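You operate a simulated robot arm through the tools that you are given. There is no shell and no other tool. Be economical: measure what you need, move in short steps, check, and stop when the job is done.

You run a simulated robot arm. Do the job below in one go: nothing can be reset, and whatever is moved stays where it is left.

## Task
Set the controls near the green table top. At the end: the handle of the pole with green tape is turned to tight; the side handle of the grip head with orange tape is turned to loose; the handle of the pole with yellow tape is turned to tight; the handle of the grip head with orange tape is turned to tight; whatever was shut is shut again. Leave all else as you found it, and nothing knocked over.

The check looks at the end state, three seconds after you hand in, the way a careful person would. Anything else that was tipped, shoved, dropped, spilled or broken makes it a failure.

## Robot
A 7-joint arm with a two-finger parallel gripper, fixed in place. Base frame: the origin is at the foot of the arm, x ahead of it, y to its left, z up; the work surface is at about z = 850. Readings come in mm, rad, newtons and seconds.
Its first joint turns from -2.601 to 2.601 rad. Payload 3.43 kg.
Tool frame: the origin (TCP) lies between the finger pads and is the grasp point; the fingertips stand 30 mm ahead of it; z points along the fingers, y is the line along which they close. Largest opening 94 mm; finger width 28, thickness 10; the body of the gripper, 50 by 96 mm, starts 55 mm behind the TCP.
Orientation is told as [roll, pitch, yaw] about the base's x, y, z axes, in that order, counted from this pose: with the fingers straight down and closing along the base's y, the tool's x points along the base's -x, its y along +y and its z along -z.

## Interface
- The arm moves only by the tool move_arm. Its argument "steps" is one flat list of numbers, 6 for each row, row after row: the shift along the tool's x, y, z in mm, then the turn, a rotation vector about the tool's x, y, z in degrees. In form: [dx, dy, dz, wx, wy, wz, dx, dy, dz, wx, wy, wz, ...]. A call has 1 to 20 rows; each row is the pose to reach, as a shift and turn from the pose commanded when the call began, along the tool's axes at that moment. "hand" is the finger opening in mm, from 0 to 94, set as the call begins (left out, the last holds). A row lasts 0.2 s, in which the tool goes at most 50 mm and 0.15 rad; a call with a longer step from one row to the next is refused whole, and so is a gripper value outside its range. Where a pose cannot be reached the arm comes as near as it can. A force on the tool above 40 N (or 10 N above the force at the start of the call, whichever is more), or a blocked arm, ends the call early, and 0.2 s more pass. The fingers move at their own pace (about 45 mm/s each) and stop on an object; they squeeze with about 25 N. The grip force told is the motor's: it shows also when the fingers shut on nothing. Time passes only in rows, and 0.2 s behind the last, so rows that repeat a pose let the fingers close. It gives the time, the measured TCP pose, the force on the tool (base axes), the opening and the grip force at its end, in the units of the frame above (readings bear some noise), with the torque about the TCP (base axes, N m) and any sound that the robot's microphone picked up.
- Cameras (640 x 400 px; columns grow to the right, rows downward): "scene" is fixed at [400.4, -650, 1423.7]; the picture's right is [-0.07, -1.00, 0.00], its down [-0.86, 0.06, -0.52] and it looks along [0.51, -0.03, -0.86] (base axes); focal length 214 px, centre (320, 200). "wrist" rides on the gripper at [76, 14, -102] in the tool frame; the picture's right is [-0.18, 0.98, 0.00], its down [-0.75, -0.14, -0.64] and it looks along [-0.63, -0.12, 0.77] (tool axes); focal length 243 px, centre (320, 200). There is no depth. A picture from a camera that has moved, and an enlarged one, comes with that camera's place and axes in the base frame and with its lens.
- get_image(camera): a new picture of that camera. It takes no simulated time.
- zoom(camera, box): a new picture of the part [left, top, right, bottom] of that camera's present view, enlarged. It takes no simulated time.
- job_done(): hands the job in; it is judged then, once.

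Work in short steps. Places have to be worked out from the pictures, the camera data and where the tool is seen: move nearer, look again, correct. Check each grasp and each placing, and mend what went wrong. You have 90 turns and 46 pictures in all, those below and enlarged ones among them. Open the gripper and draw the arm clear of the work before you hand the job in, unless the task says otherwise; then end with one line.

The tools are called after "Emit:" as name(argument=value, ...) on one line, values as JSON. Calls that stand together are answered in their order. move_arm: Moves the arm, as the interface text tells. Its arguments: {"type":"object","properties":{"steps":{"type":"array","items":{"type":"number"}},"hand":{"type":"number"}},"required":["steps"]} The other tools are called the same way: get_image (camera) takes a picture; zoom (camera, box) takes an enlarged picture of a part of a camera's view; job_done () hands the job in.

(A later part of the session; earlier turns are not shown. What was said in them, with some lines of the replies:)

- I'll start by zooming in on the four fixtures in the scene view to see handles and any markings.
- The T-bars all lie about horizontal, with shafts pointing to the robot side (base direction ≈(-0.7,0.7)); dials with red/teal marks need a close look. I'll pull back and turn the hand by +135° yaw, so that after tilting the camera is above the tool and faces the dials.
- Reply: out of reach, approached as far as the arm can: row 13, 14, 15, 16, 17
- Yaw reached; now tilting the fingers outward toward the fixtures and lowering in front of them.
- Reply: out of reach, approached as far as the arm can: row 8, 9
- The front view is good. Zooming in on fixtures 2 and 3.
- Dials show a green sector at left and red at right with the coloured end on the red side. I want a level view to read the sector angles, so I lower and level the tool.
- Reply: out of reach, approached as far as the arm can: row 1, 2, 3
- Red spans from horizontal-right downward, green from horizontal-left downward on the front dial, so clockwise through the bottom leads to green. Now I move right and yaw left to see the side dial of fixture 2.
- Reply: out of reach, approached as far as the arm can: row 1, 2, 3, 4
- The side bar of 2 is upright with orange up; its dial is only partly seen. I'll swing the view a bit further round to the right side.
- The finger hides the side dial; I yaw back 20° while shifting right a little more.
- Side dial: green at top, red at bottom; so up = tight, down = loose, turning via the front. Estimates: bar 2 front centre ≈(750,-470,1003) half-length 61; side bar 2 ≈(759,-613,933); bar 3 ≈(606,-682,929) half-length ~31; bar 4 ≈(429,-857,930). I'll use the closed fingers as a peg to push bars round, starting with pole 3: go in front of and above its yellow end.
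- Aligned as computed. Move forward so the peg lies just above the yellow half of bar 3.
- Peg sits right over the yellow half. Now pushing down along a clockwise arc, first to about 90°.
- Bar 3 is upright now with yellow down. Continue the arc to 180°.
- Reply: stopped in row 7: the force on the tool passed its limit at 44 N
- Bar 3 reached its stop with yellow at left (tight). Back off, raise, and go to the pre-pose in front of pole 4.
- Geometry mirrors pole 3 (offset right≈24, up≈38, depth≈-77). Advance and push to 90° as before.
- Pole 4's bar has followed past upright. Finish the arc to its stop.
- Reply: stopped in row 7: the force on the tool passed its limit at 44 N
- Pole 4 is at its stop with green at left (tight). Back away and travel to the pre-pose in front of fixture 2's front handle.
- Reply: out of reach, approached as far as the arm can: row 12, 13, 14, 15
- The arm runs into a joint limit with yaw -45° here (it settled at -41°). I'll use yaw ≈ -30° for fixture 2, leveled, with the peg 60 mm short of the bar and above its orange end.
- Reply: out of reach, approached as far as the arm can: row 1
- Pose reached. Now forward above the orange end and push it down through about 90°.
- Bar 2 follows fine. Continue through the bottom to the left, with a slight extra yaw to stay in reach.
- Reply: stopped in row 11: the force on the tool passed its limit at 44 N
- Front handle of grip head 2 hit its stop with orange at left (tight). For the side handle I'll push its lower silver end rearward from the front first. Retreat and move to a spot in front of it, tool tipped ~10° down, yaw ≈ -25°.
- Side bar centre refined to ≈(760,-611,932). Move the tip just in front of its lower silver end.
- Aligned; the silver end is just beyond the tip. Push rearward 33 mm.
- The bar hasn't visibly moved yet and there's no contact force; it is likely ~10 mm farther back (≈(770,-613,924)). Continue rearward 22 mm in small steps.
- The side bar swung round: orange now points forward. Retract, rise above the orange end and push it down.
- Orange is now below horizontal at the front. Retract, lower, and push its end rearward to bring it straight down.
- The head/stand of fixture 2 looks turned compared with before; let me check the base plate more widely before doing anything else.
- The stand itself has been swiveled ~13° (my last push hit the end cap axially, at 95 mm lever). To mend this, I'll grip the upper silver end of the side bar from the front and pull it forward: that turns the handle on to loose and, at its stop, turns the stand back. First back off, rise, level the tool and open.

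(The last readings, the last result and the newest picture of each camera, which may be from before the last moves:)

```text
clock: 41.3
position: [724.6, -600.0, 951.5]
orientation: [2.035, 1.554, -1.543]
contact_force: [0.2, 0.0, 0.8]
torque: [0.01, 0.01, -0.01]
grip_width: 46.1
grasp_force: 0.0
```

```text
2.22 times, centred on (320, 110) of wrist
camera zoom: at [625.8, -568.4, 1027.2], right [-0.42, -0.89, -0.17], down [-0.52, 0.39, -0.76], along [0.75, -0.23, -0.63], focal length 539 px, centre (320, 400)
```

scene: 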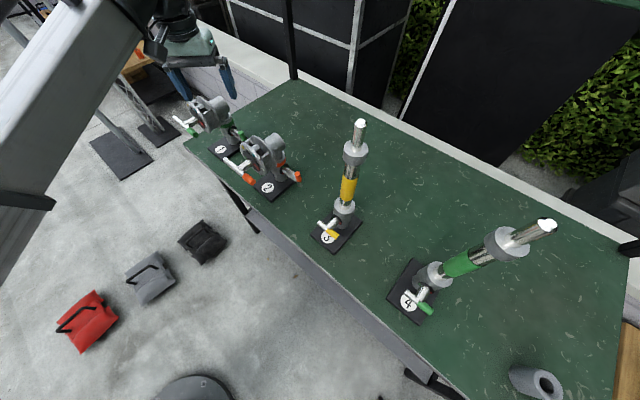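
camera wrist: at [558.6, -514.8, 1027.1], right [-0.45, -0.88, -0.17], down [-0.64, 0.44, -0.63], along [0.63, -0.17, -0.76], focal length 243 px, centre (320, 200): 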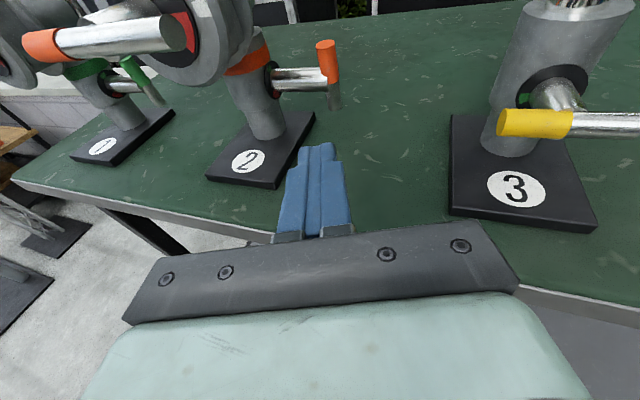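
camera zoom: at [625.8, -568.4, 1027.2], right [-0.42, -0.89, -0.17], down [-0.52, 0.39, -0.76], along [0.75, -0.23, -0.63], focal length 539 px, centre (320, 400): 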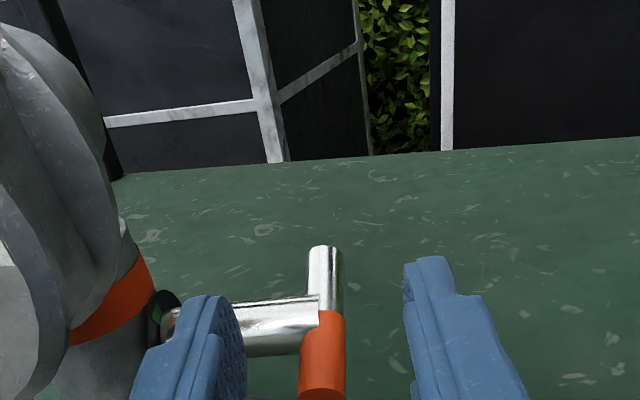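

The silver end is centred between the fingers. Advance 80 mm (slightly higher to clear the shaft), then close gently.

Emit:
move_arm(steps=[3, 0, 30, 0, 0, 0, 4, 0, 55, 0, 0, 0, 4, 0, 70, 0, 0, 0, 4, 0, 76, 0, 0, 0])

Emit:
move_arm(steps=[0, 0, 0, 0, 0, 0, 0, 0, 0, 0, 0, 0, 0, 0, 0, 0, 0, 0], hand=8)

Emit:
zoom(camera="scene", box=[180, 90, 340, 210])

```text
clock: 42.3
position: [795.2, -630.7, 957.3]
orientation: [1.995, 1.555, -1.582]
contact_force: [0.4, 0.1, 0.1]
torque: [-0.05, -0.02, 0.02]
grip_width: 45.9
grasp_force: 0.1
```

```text
clock: 43.1
position: [794.9, -630.8, 957.0]
orientation: [2.001, 1.555, -1.577]
contact_force: [-0.4, 0.5, -0.6]
torque: [-0.01, -0.01, -0.05]
grip_width: 8.1
grasp_force: 0.1
```

```text
3.33 times, centred on (260, 150) of scene
camera zoom: at [400.4, -650.0, 1423.7], right [-0.07, -1.0, 0.0], down [-0.86, 0.06, -0.52], along [0.51, -0.03, -0.86], focal length 715 px, centre (520, 367)
```

zoom: 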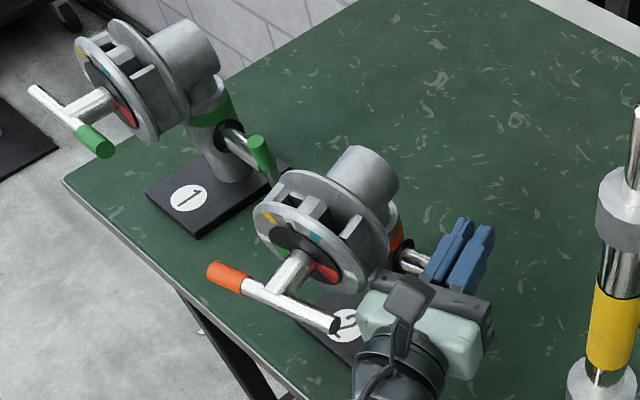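

The fingers closed above the bar (8 mm, no grip). Reopen, lower 10 mm, and close again, reading the width.

Emit:
move_arm(steps=[0, 0, 0, 0, 0, 0, 0, 0, 0, 0, 0, 0, -4, 0, 0, 0, 0, 0, -7, 0, 0, 0, 0, 0, -10, 0, 0, 0, 0, 0], hand=40)

Emit:
move_arm(steps=[0, 0, 0, 0, 0, 0, 0, 0, 0, 0, 0, 0, 0, 0, 0, 0, 0, 0], hand=8)

```text
clock: 44.3
position: [794.7, -631.6, 947.3]
orientation: [2.027, 1.554, -1.554]
contact_force: [-0.5, -1.4, 3.1]
torque: [0.06, -0.01, 0.01]
grip_width: 39.4
grasp_force: 0.1
```

```text
clock: 45.1
position: [794.8, -633.2, 946.6]
orientation: [1.988, 1.557, -1.591]
contact_force: [-3.4, -10.5, 3.2]
torque: [-0.17, 0.11, -0.22]
grip_width: 13.6
grasp_force: 25.0
```

Gripped the silver end (13.6 mm). Now pull it forward and slightly up along its arc to bring the handle towards its loose stop.

Emit:
move_arm(steps=[1.5, 1.5, -4, 0, 0, 0, 3.5, 1.5, -8, 0, 0, 0, 5, 1.5, -12, 0, 0, 0, 6, 1.5, -16, 0, 0, 0])

```text
clock: 46.1
position: [779.3, -626.7, 953.4]
orientation: [1.999, 1.554, -1.577]
contact_force: [0.2, 0.3, -0.2]
torque: [0.0, -0.03, 0.01]
grip_width: 8.0
grasp_force: 0.1
```

The grip slipped off the end. Back off, open, and look again.

Emit:
move_arm(steps=[4, 0, -20, 0, 0, 0, 4, 0, -50, 0, 0, 0, 4, 0, -60, 0, 0, 0], hand=40)

Emit:
zoom(camera="wrist", box=[150, 20, 450, 220])

```text
clock: 46.9
position: [725.9, -601.6, 956.0]
orientation: [2.001, 1.556, -1.576]
contact_force: [0.5, -1.2, 0.1]
torque: [0.01, 0.01, 0.01]
grip_width: 40.0
grasp_force: 0.1
```

```text
2.00 times, centred on (300, 120) of wrist
camera zoom: at [625.9, -569.1, 1032.1], right [-0.42, -0.89, -0.17], down [-0.52, 0.39, -0.76], along [0.74, -0.23, -0.63], focal length 485 px, centre (360, 360)
```

zoom: 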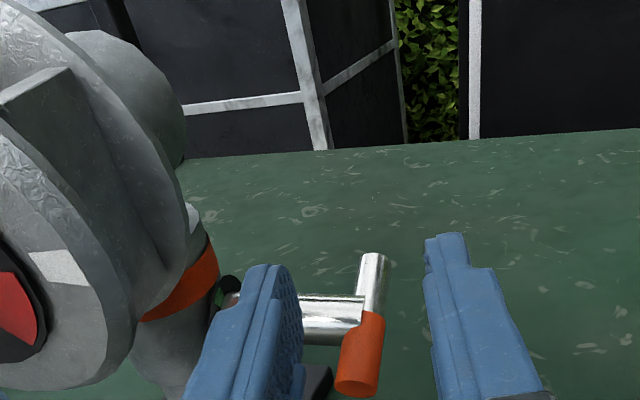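

The bar sits a bit lower (centre z≈919) so I need to reach lower without touching its shaft. I'll come in with the tool pitched ~35° down and yaw ≈ -10° to also clear the head.

Emit:
move_arm(steps=[12, 9, 8, 7, 0, 0, 24, 18.7, 16.7, 14, 0, 0])

Emit:
move_arm(steps=[0, 0, 0, 0, -7, 0, 0, 0, 0, 0, -14, 0, 0, 0, 0, 0, -21, 0, 0, 0, 0, 0, -28, 0, 0, 0, 0, 0, -34, 0])

Emit:
zoom(camera="wrist", box=[150, 20, 450, 220])

```text
clock: 47.5
position: [731.6, -623.9, 980.6]
orientation: [1.731, 1.555, -1.6]
contact_force: [-0.7, -0.2, -0.9]
torque: [-0.01, 0.0, 0.01]
grip_width: 40.0
grasp_force: 0.0
```

```text
clock: 48.7
position: [732.8, -624.6, 979.8]
orientation: [0.029, 0.979, 2.971]
contact_force: [0.0, -0.2, 0.2]
torque: [0.0, 0.02, -0.01]
grip_width: 40.0
grasp_force: 0.1
```

```text
2.00 times, centred on (300, 120) of wrist
camera zoom: at [687.4, -628.6, 1101.6], right [-0.29, -0.95, -0.14], down [-0.91, 0.32, -0.27], along [0.3, 0.05, -0.95], focal length 485 px, centre (360, 360)
```

zoom: 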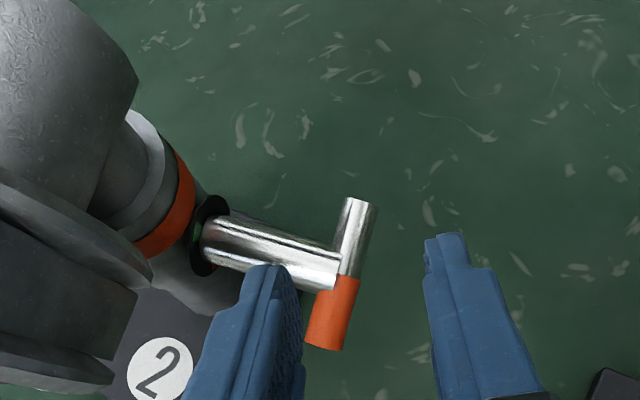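

Clear view now: silver end at ≈(798,-638,938), handle centre ≈(785,-624,919). Advance along the tool 61 mm and close.

Emit:
move_arm(steps=[0, 0, 30, 0, 0, 0, -1, -1, 50, 0, 0, 0, -1, -1, 58, 0, 0, 0, -1, -1, 62, 0, 0, 0])

Emit:
move_arm(steps=[0, 0, 0, 0, 0, 0, 0, 0, 0, 0, 0, 0, 0, 0, 0, 0, 0, 0], hand=8)

```text
clock: 49.7
position: [781.0, -636.3, 951.2]
orientation: [0.033, 0.991, 2.971]
contact_force: [-1.1, -6.3, 8.3]
torque: [0.04, -0.16, -0.05]
grip_width: 36.9
grasp_force: 0.1
stopped in row 4: the force on the tool passed its limit at 44 N (the readings are from after the stop); the commanded pose is now the measured one
```

```text
clock: 50.5
position: [782.9, -635.3, 950.3]
orientation: [0.033, 0.987, 2.971]
contact_force: [-0.1, 0.2, 0.5]
torque: [0.0, 0.0, 0.02]
grip_width: 8.2
grasp_force: 0.1
```

The advance bumped something and the fingers closed on nothing. Back off fully along the tool axis and look (few pictures left, so one wide view).

Emit:
move_arm(steps=[2, 0, -25, 0, 0, 0, 2, 0, -60, 0, 0, 0, 4, 0, -85, 0, 0, 0, 4, 0, -85, 0, 0, 0], hand=70)

Emit:
zoom(camera="wrist", box=[120, 0, 440, 200])

```text
clock: 51.5
position: [716.5, -622.0, 1002.3]
orientation: [0.031, 0.988, 2.972]
contact_force: [-0.1, -0.4, 0.3]
torque: [0.0, -0.03, 0.01]
grip_width: 69.8
grasp_force: 0.0
```

```text
2.00 times, centred on (280, 100) of wrist
camera zoom: at [670.9, -625.6, 1122.4], right [-0.29, -0.95, -0.14], down [-0.91, 0.32, -0.28], along [0.31, 0.04, -0.95], focal length 485 px, centre (400, 400)
```

zoom: 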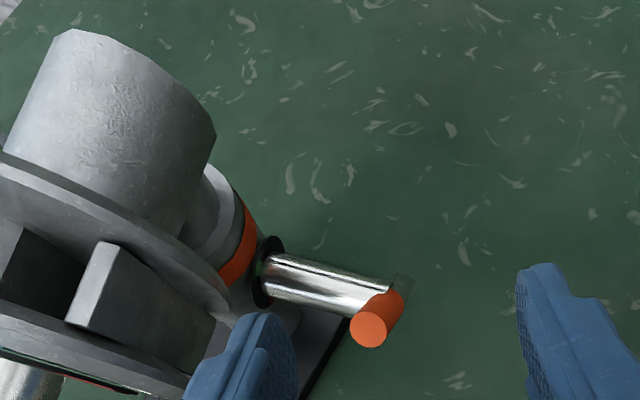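

My bump swung the handle back to orange-forward/up (stand still turned ≈11°). New plan: push the orange end down from above well past 150° with the closed fingers, then hook the silver top from behind and pull it forward, which finishes the turn and rotates the stand back. First reposition to a near-level closed peg, yaw ≈ -15°.

Emit:
move_arm(steps=[-10, -7, -4, -1.4, 7.8, 0.9, -20, -14, -8, -2.8, 15.6, 1.8, -31, -20.3, -12.6, -4.2, 23.4, 2.75, -31, -20.3, -12.6, -4.2, 23.4, 2.75, -31, -20.3, -12.6, -4.2, 23.4, 2.75], hand=0)

```text
clock: 52.7
position: [692.5, -595.4, 981.6]
orientation: [-0.001, 1.398, 2.857]
contact_force: [0.7, -0.1, 0.8]
torque: [-0.01, -0.02, 0.01]
grip_width: 0.2
grasp_force: 25.5
```

Emit:
move_arm(steps=[1, -0.5, 28, 0, 0, 0, 1, -0.5, 45, 0, 0, 0, 1, -0.5, 55.7, 0, 0, 0, -4.9, -0.5, 56.7, 0, 0, 0, -10.8, -0.5, 57.8, 0, 0, 0, -16.7, -0.5, 58.8, 0, 0, 0, -22.5, -0.5, 59.8, 0, 0, 0, -28.4, -0.5, 60.9, 0, 0, 0, -33.4, -0.5, 61.7, 0, 0, 0, -37.8, -0.5, 62.5, 0, 0, 0])

```text
clock: 54.9
position: [744.3, -611.3, 932.5]
orientation: [0.0, 1.396, 2.858]
contact_force: [-1.4, -0.2, 0.6]
torque: [-0.04, -0.02, -0.04]
grip_width: 0.2
grasp_force: 24.7
```

Handle should now be around 155–160°. Retract and raise, then pitch the tool steeply down (~68°) for the hook from behind.

Emit:
move_arm(steps=[1, 0, -25, 0, 0, 0, 2, 0, -60, 0, 0, 0, 45, 0, -60, 0, 0, 0, 90, 0, -60, 0, 0, 0, 110, 0, -60, 0, 0, 0])

Emit:
move_arm(steps=[0, 0, 0, 0, -8.3, 0, 0, 0, 0, 0, -16.6, 0, 0, 0, 0, 0, -24.9, 0, 0, 0, 0, 0, -33.2, 0, 0, 0, 0, 0, -41.5, 0, 0, 0, 0, 0, -49.8, 0, 0, 0, 0, 0, -58, 0])

Emit:
move_arm(steps=[0, 0, 0, 0, 0, 8.2, 0, 0, 0, 0, 0, 16.4, 0, 0, 0, 0, 0, 24.6, 0, 0, 0, 0, 0, 32.8, 0, 0, 0, 0, 0, 41, 0, 0, 0, 0, 0, 49.2, 0, 0, 0, 0, 0, 57.4, 0, 0, 0, 0, 0, 65.6, 0, 0, 0, 0, 0, 73.8, 0, 0, 0, 0, 0, 82, 0, 0, 0, 0, 0, 90])

```text
clock: 56.1
position: [708.5, -599.8, 1052.0]
orientation: [-0.001, 1.396, 2.858]
contact_force: [0.0, 0.5, 0.0]
torque: [-0.02, -0.03, -0.01]
grip_width: 0.2
grasp_force: 24.7
```

```text
clock: 57.7
position: [697.4, -611.5, 1052.6]
orientation: [-0.075, 0.428, 2.857]
contact_force: [-0.1, 0.5, -0.1]
torque: [-0.04, 0.01, 0.0]
grip_width: 0.1
grasp_force: 24.3
out of reach, approached as far as the arm can: row 6, 7
```

```text
clock: 60.1
position: [696.1, -610.3, 1051.7]
orientation: [-0.43, -0.074, 1.317]
contact_force: [-0.7, 0.2, -0.3]
torque: [0.03, -0.01, 0.01]
grip_width: 0.0
grasp_force: 24.4
```

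Orientation achieved (tool 65° down, wide side fore-aft). Move over to a point above and behind the silver end.

Emit:
move_arm(steps=[0, -27.5, 23.7, 0, 0, 0, 6.2, -62.4, 50.2, 0, 0, 0, 10.7, -100.3, 69.4, 0, 0, 0, 10.7, -100.3, 69.4, 0, 0, 0])

```text
clock: 61.1
position: [808.5, -651.8, 1032.1]
orientation: [-0.439, -0.084, 1.324]
contact_force: [-0.3, -0.9, -0.5]
torque: [0.04, -0.01, 0.02]
grip_width: 0.0
grasp_force: 25.1
```

Emit:
move_arm(steps=[0.8, 8.5, 19.2, 0, 0, 0, 1.6, 17, 38.4, 0, 0, 0, 2, 21, 48, 0, 0, 0, 2.4, 25.4, 57.6, 0, 0, 0])

```text
clock: 62.1
position: [809.5, -648.9, 966.7]
orientation: [-0.437, -0.082, 1.324]
contact_force: [0.3, 0.0, 0.1]
torque: [0.01, 0.03, -0.01]
grip_width: 0.2
grasp_force: 25.5
```

No contact on descent; the tip is behind the bar at ≈(822,-650,940). Pull forward the first half, watching force.

Emit:
move_arm(steps=[-1, 4.1, -1.8, 0, 0, 0, -2, 8.2, -3.6, 0, 0, 0, -3, 12.2, -5.4, 0, 0, 0, -3.9, 16.3, -7.2, 0, 0, 0])

Emit:
move_arm(steps=[-1, 4.1, -1.8, 0, 0, 0, -2, 8.2, -3.6, 0, 0, 0])

```text
clock: 63.1
position: [792.9, -640.3, 965.7]
orientation: [-0.438, -0.081, 1.324]
contact_force: [0.8, -2.0, 1.4]
torque: [-0.01, -0.01, 0.01]
grip_width: 0.0
grasp_force: 24.6
```

```text
clock: 63.7
position: [784.9, -636.3, 967.2]
orientation: [-0.438, -0.082, 1.324]
contact_force: [0.8, -0.3, 1.4]
torque: [-0.01, -0.02, 0.01]
grip_width: 0.1
grasp_force: 25.0
```

Emit:
move_arm(steps=[-1, 4.1, -1.8, 0, 0, 0, -2, 8.2, -3.6, 0, 0, 0])

```text
clock: 64.3
position: [777.2, -631.2, 966.6]
orientation: [-0.434, -0.079, 1.322]
contact_force: [-0.4, -1.4, 0.6]
torque: [-0.02, 0.0, 0.02]
grip_width: 0.0
grasp_force: 25.1
```

Planned end point reached with low forces. Use the last picture from the wrist, which now looks at the side dial and stand from the right.

Emit:
zoom(camera="wrist", box=[120, 0, 520, 250])

```text
1.60 times, centred on (320, 125) of wrist
camera zoom: at [702.0, -697.8, 1047.1], right [-0.81, 0.43, -0.4], down [0.03, 0.71, 0.7], along [0.58, 0.55, -0.59], focal length 388 px, centre (320, 320)
```

zoom: 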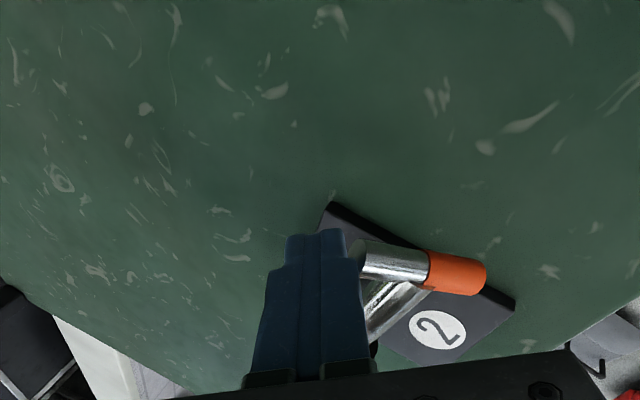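

The plate edge and label are exactly where they were (edge at 135°): the base never moved — it is the loosened head that swivels on its stud, and it's now swiveled back, perhaps a few degrees past. The handle is only at ≈118° with its centre near (761,-604,917). I'll push its orange end straight down from above, then pinch the silver end fore/aft to align it.

Emit:
move_arm(steps=[1.9, -9.6, -6.8, 0, 0, 0, -0.7, -24.1, -38.5, 0, 0, 0, -13.8, 2.8, -49.8, 0, 0, 0, -27.1, 36.2, -47.5, 0, 0, 0, -26.5, 39.5, -40.3, 0, 0, 0, -25.9, 42.9, -33, 0, 0, 0, -25.3, 46.2, -25.8, 0, 0, 0, -24.7, 49.5, -18.5, 0, 0, 0, -24.1, 52.8, -11.3, 0, 0, 0, -23.5, 56.2, -4, 0, 0, 0, -23.1, 58.7, 1.4, 0, 0, 0, -22.7, 61.2, 6.9, 0, 0, 0, -22.2, 63.7, 12.3, 0, 0, 0])

```text
clock: 67.1
position: [733.1, -592.9, 930.5]
orientation: [-0.433, -0.077, 1.322]
contact_force: [-0.4, -0.1, 0.9]
torque: [0.01, 0.03, -0.05]
grip_width: 0.0
grasp_force: 25.2
```

Now lift away and rotate the tool so the fingers will close fore-aft (in the bar's plane), hovering above the silver end, then open.

Emit:
move_arm(steps=[-7, 3.1, -11.9, 0, 0, 0, -9.9, -13.6, -48.1, 0, 0, 0, 8.6, -47.8, -61.5, 0, 0, 0])

Emit:
move_arm(steps=[0, 0, 0, 0, 0, 8.3, 0, 0, 0, 0, 0, 16.6, 0, 0, 0, 0, 0, 24.9, 0, 0, 0, 0, 0, 33, 0, 0, 0, 0, 0, 33], hand=64)

```text
clock: 67.9
position: [746.7, -610.8, 1003.7]
orientation: [-0.437, -0.077, 1.324]
contact_force: [-0.3, -0.2, 0.4]
torque: [0.01, -0.03, 0.0]
grip_width: 0.3
grasp_force: 25.6
```

```text
clock: 69.1
position: [747.1, -611.0, 1005.5]
orientation: [-0.33, -0.301, 0.777]
contact_force: [0.3, -0.5, -0.4]
torque: [-0.02, -0.01, 0.0]
grip_width: 63.9
grasp_force: 0.0
```

Emit:
move_arm(steps=[4.3, 4.6, 13.6, 0, 0, 0, 8.7, 9.3, 27.2, 0, 0, 0])

Emit:
move_arm(steps=[1.4, 1.5, 4.5, 0, 0, 0, 2.9, 3.1, 9.1, 0, 0, 0])

Emit:
move_arm(steps=[1.4, 1.5, 4.5, 0, 0, 0, 2.9, 3.1, 9.1, 0, 0, 0])

```text
clock: 69.7
position: [749.0, -611.5, 975.5]
orientation: [-0.331, -0.298, 0.778]
contact_force: [0.0, 0.2, -0.1]
torque: [0.01, -0.02, 0.04]
grip_width: 64.2
grasp_force: 0.0
```

```text
clock: 70.3
position: [747.8, -611.5, 965.3]
orientation: [-0.329, -0.299, 0.778]
contact_force: [0.2, 0.2, -0.3]
torque: [0.01, -0.01, 0.01]
grip_width: 64.1
grasp_force: 0.0
```

```text
clock: 70.9
position: [748.3, -612.2, 956.2]
orientation: [-0.331, -0.299, 0.78]
contact_force: [0.4, -0.3, -0.3]
torque: [0.02, 0.0, -0.02]
grip_width: 63.8
grasp_force: 0.0
```

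No contact. Close in stages to feel the bar.

Emit:
move_arm(steps=[0, 0, 0, 0, 0, 0, 0, 0, 0, 0, 0, 0], hand=36)

Emit:
move_arm(steps=[0, 0, 0, 0, 0, 0, 0, 0, 0, 0, 0, 0, 0, 0, 0, 0, 0, 0], hand=10)

```text
clock: 71.5
position: [748.1, -611.6, 955.9]
orientation: [-0.329, -0.301, 0.779]
contact_force: [-0.4, -0.4, 0.4]
torque: [-0.04, -0.01, -0.02]
grip_width: 36.5
grasp_force: 0.0
```

```text
clock: 72.3
position: [747.9, -612.5, 956.9]
orientation: [-0.333, -0.299, 0.778]
contact_force: [-0.8, -0.3, 15.2]
torque: [0.04, -0.04, 0.07]
grip_width: 24.1
grasp_force: 25.1
```

The pinch closed at 24 mm with full grip: that matches an upright bar held between pads inclined ~18°, i.e. the handle pressed to its loose stop. While holding it, swivel the head back to its original yaw (bar centre to ≈(773,-614)).

Emit:
move_arm(steps=[0.2, -4, 1.3, 0, 0, 0, 0.4, -8, 2.6, 0, 0, 0, 0.6, -11.9, 3.9, 0, 0, 0, 0.6, -11.9, 3.9, 0, 0, 0])

```text
clock: 73.3
position: [754.8, -620.7, 957.0]
orientation: [-0.333, -0.297, 0.778]
contact_force: [-7.7, 1.9, 22.6]
torque: [0.08, 0.33, 0.54]
grip_width: 23.9
grasp_force: 25.3
```

Held, width unchanged. To make sure the handle truly sits at its stop, twist the tool a few degrees further about the handle axis while gripping and read the torque.

Emit:
move_arm(steps=[0, 1.4, 0, 2, 0, 0, 0, 2.8, 0, 4, 0, 0, 0, 4.2, 0, 6, 0, 0, 0, 5.6, 0, 8, 0, 0])

```text
clock: 74.3
position: [750.2, -617.4, 954.7]
orientation: [-0.474, -0.307, 0.786]
contact_force: [6.9, 12.0, 38.3]
torque: [0.45, -0.6, 0.33]
grip_width: 23.9
grasp_force: 24.6
out of reach, approached as far as the arm can: row 4
```

Strong resisting torque (~1 N·m, 38 N) shows the handle is hard against its stop. Twist back, then release and lift straight off.

Emit:
move_arm(steps=[0, -2.8, 0, -4, 0, 0, 0, -5.2, -1, -8, 0, 0, 0, -5.2, -1, -8, 0, 0])

```text
clock: 75.1
position: [751.4, -623.7, 955.2]
orientation: [-0.327, -0.294, 0.778]
contact_force: [4.3, 7.3, 14.3]
torque: [0.3, -0.14, 0.24]
grip_width: 22.5
grasp_force: 25.0
```

Emit:
move_arm(steps=[-2, -1, 1, 0, 0, 0, -3.8, -2, 1.9, 0, 0, 0, -3.8, -2, 1.9, 0, 0, 0])

```text
clock: 75.9
position: [756.5, -623.8, 956.0]
orientation: [-0.33, -0.294, 0.775]
contact_force: [-11.0, -10.3, 11.7]
torque: [0.1, 0.16, -0.07]
grip_width: 18.3
grasp_force: 25.4
```

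Bar centre depth now matches the original. Open the fingers wide and lift straight up.

Emit:
move_arm(steps=[0, 0, 0, 0, 0, 0, 0, 0, 0, 0, 0, 0, 0, 0, 0, 0, 0, 0], hand=40)

```text
clock: 76.7
position: [757.0, -623.8, 955.3]
orientation: [-0.329, -0.296, 0.778]
contact_force: [0.2, 0.9, 0.1]
torque: [-0.02, 0.0, -0.02]
grip_width: 39.7
grasp_force: 0.1
```

Force-free. One more gentle pinch, shifted 6 mm left to be better centred on the bar, to set it upright at its stop without any twist afterwards.

Emit:
move_arm(steps=[-3, 0, 0, 0, 0, 0, -6, 0, 0, 0, 0, 0])

Emit:
move_arm(steps=[0, 0, 0, 0, 0, 0, 0, 0, 0, 0, 0, 0, 0, 0, 0, 0, 0, 0], hand=8)

```text
clock: 77.3
position: [760.7, -617.4, 957.4]
orientation: [-0.33, -0.301, 0.778]
contact_force: [0.2, -0.6, 0.9]
torque: [-0.02, 0.02, -0.02]
grip_width: 40.2
grasp_force: 0.1
```

```text
clock: 78.1
position: [760.6, -618.1, 958.1]
orientation: [-0.329, -0.3, 0.779]
contact_force: [0.4, 1.0, 1.1]
torque: [0.26, 0.27, 0.05]
grip_width: 18.2
grasp_force: 24.8
```

Firm hold at 18 mm with a reacting couple (≈0.37 N·m): at the loose stop, head at its original depth (981). Release and lift straight up.

Emit:
move_arm(steps=[0, 0, 0, 0, 0, 0, 0, 0, 0, 0, 0, 0, 0, 0, 0, 0, 0, 0, -2.9, -3.1, -9, 0, 0, 0, -5.8, -6.2, -18.1, 0, 0, 0, -11.6, -12.4, -36.2, 0, 0, 0, -23, -24.8, -72, 0, 0, 0], hand=44)

```text
clock: 79.7
position: [759.9, -619.3, 1037.5]
orientation: [-0.331, -0.303, 0.78]
contact_force: [-0.3, -0.5, 0.6]
torque: [-0.04, 0.0, 0.01]
grip_width: 43.9
grasp_force: 0.0
```

Emit:
move_arm(steps=[-11.6, -12.4, -36.2, 0, 0, 0, -23, -24.8, -72.5, 0, 0, 0, -22.5, 20, -88, 0, 0, 0, -22, 64, -103, 0, 0, 0, -21.5, 108, -118, 0, 0, 0, -21, 150, -133, 0, 0, 0])

```text
clock: 81.1
position: [627.2, -491.3, 1119.1]
orientation: [-0.329, -0.302, 0.779]
contact_force: [0.8, -0.1, 0.2]
torque: [0.02, 0.02, -0.01]
grip_width: 43.8
grasp_force: 0.1
```

The arm is clear of the work and the gripper is open, so I'm handing the job in.

Emit:
job_done()

```text
The job is handed in.
```

The job is handed in. Both poles (green and yellow tape) and the orange grip head's front handle are at their tight stops, seen in pictures. Its side handle is at its loose stop, but I had no pictures left, so that rests on force readings. The head swivelled on its stud once loosened; I turned it back to about its original angle, to within roughly 3° by position readings.
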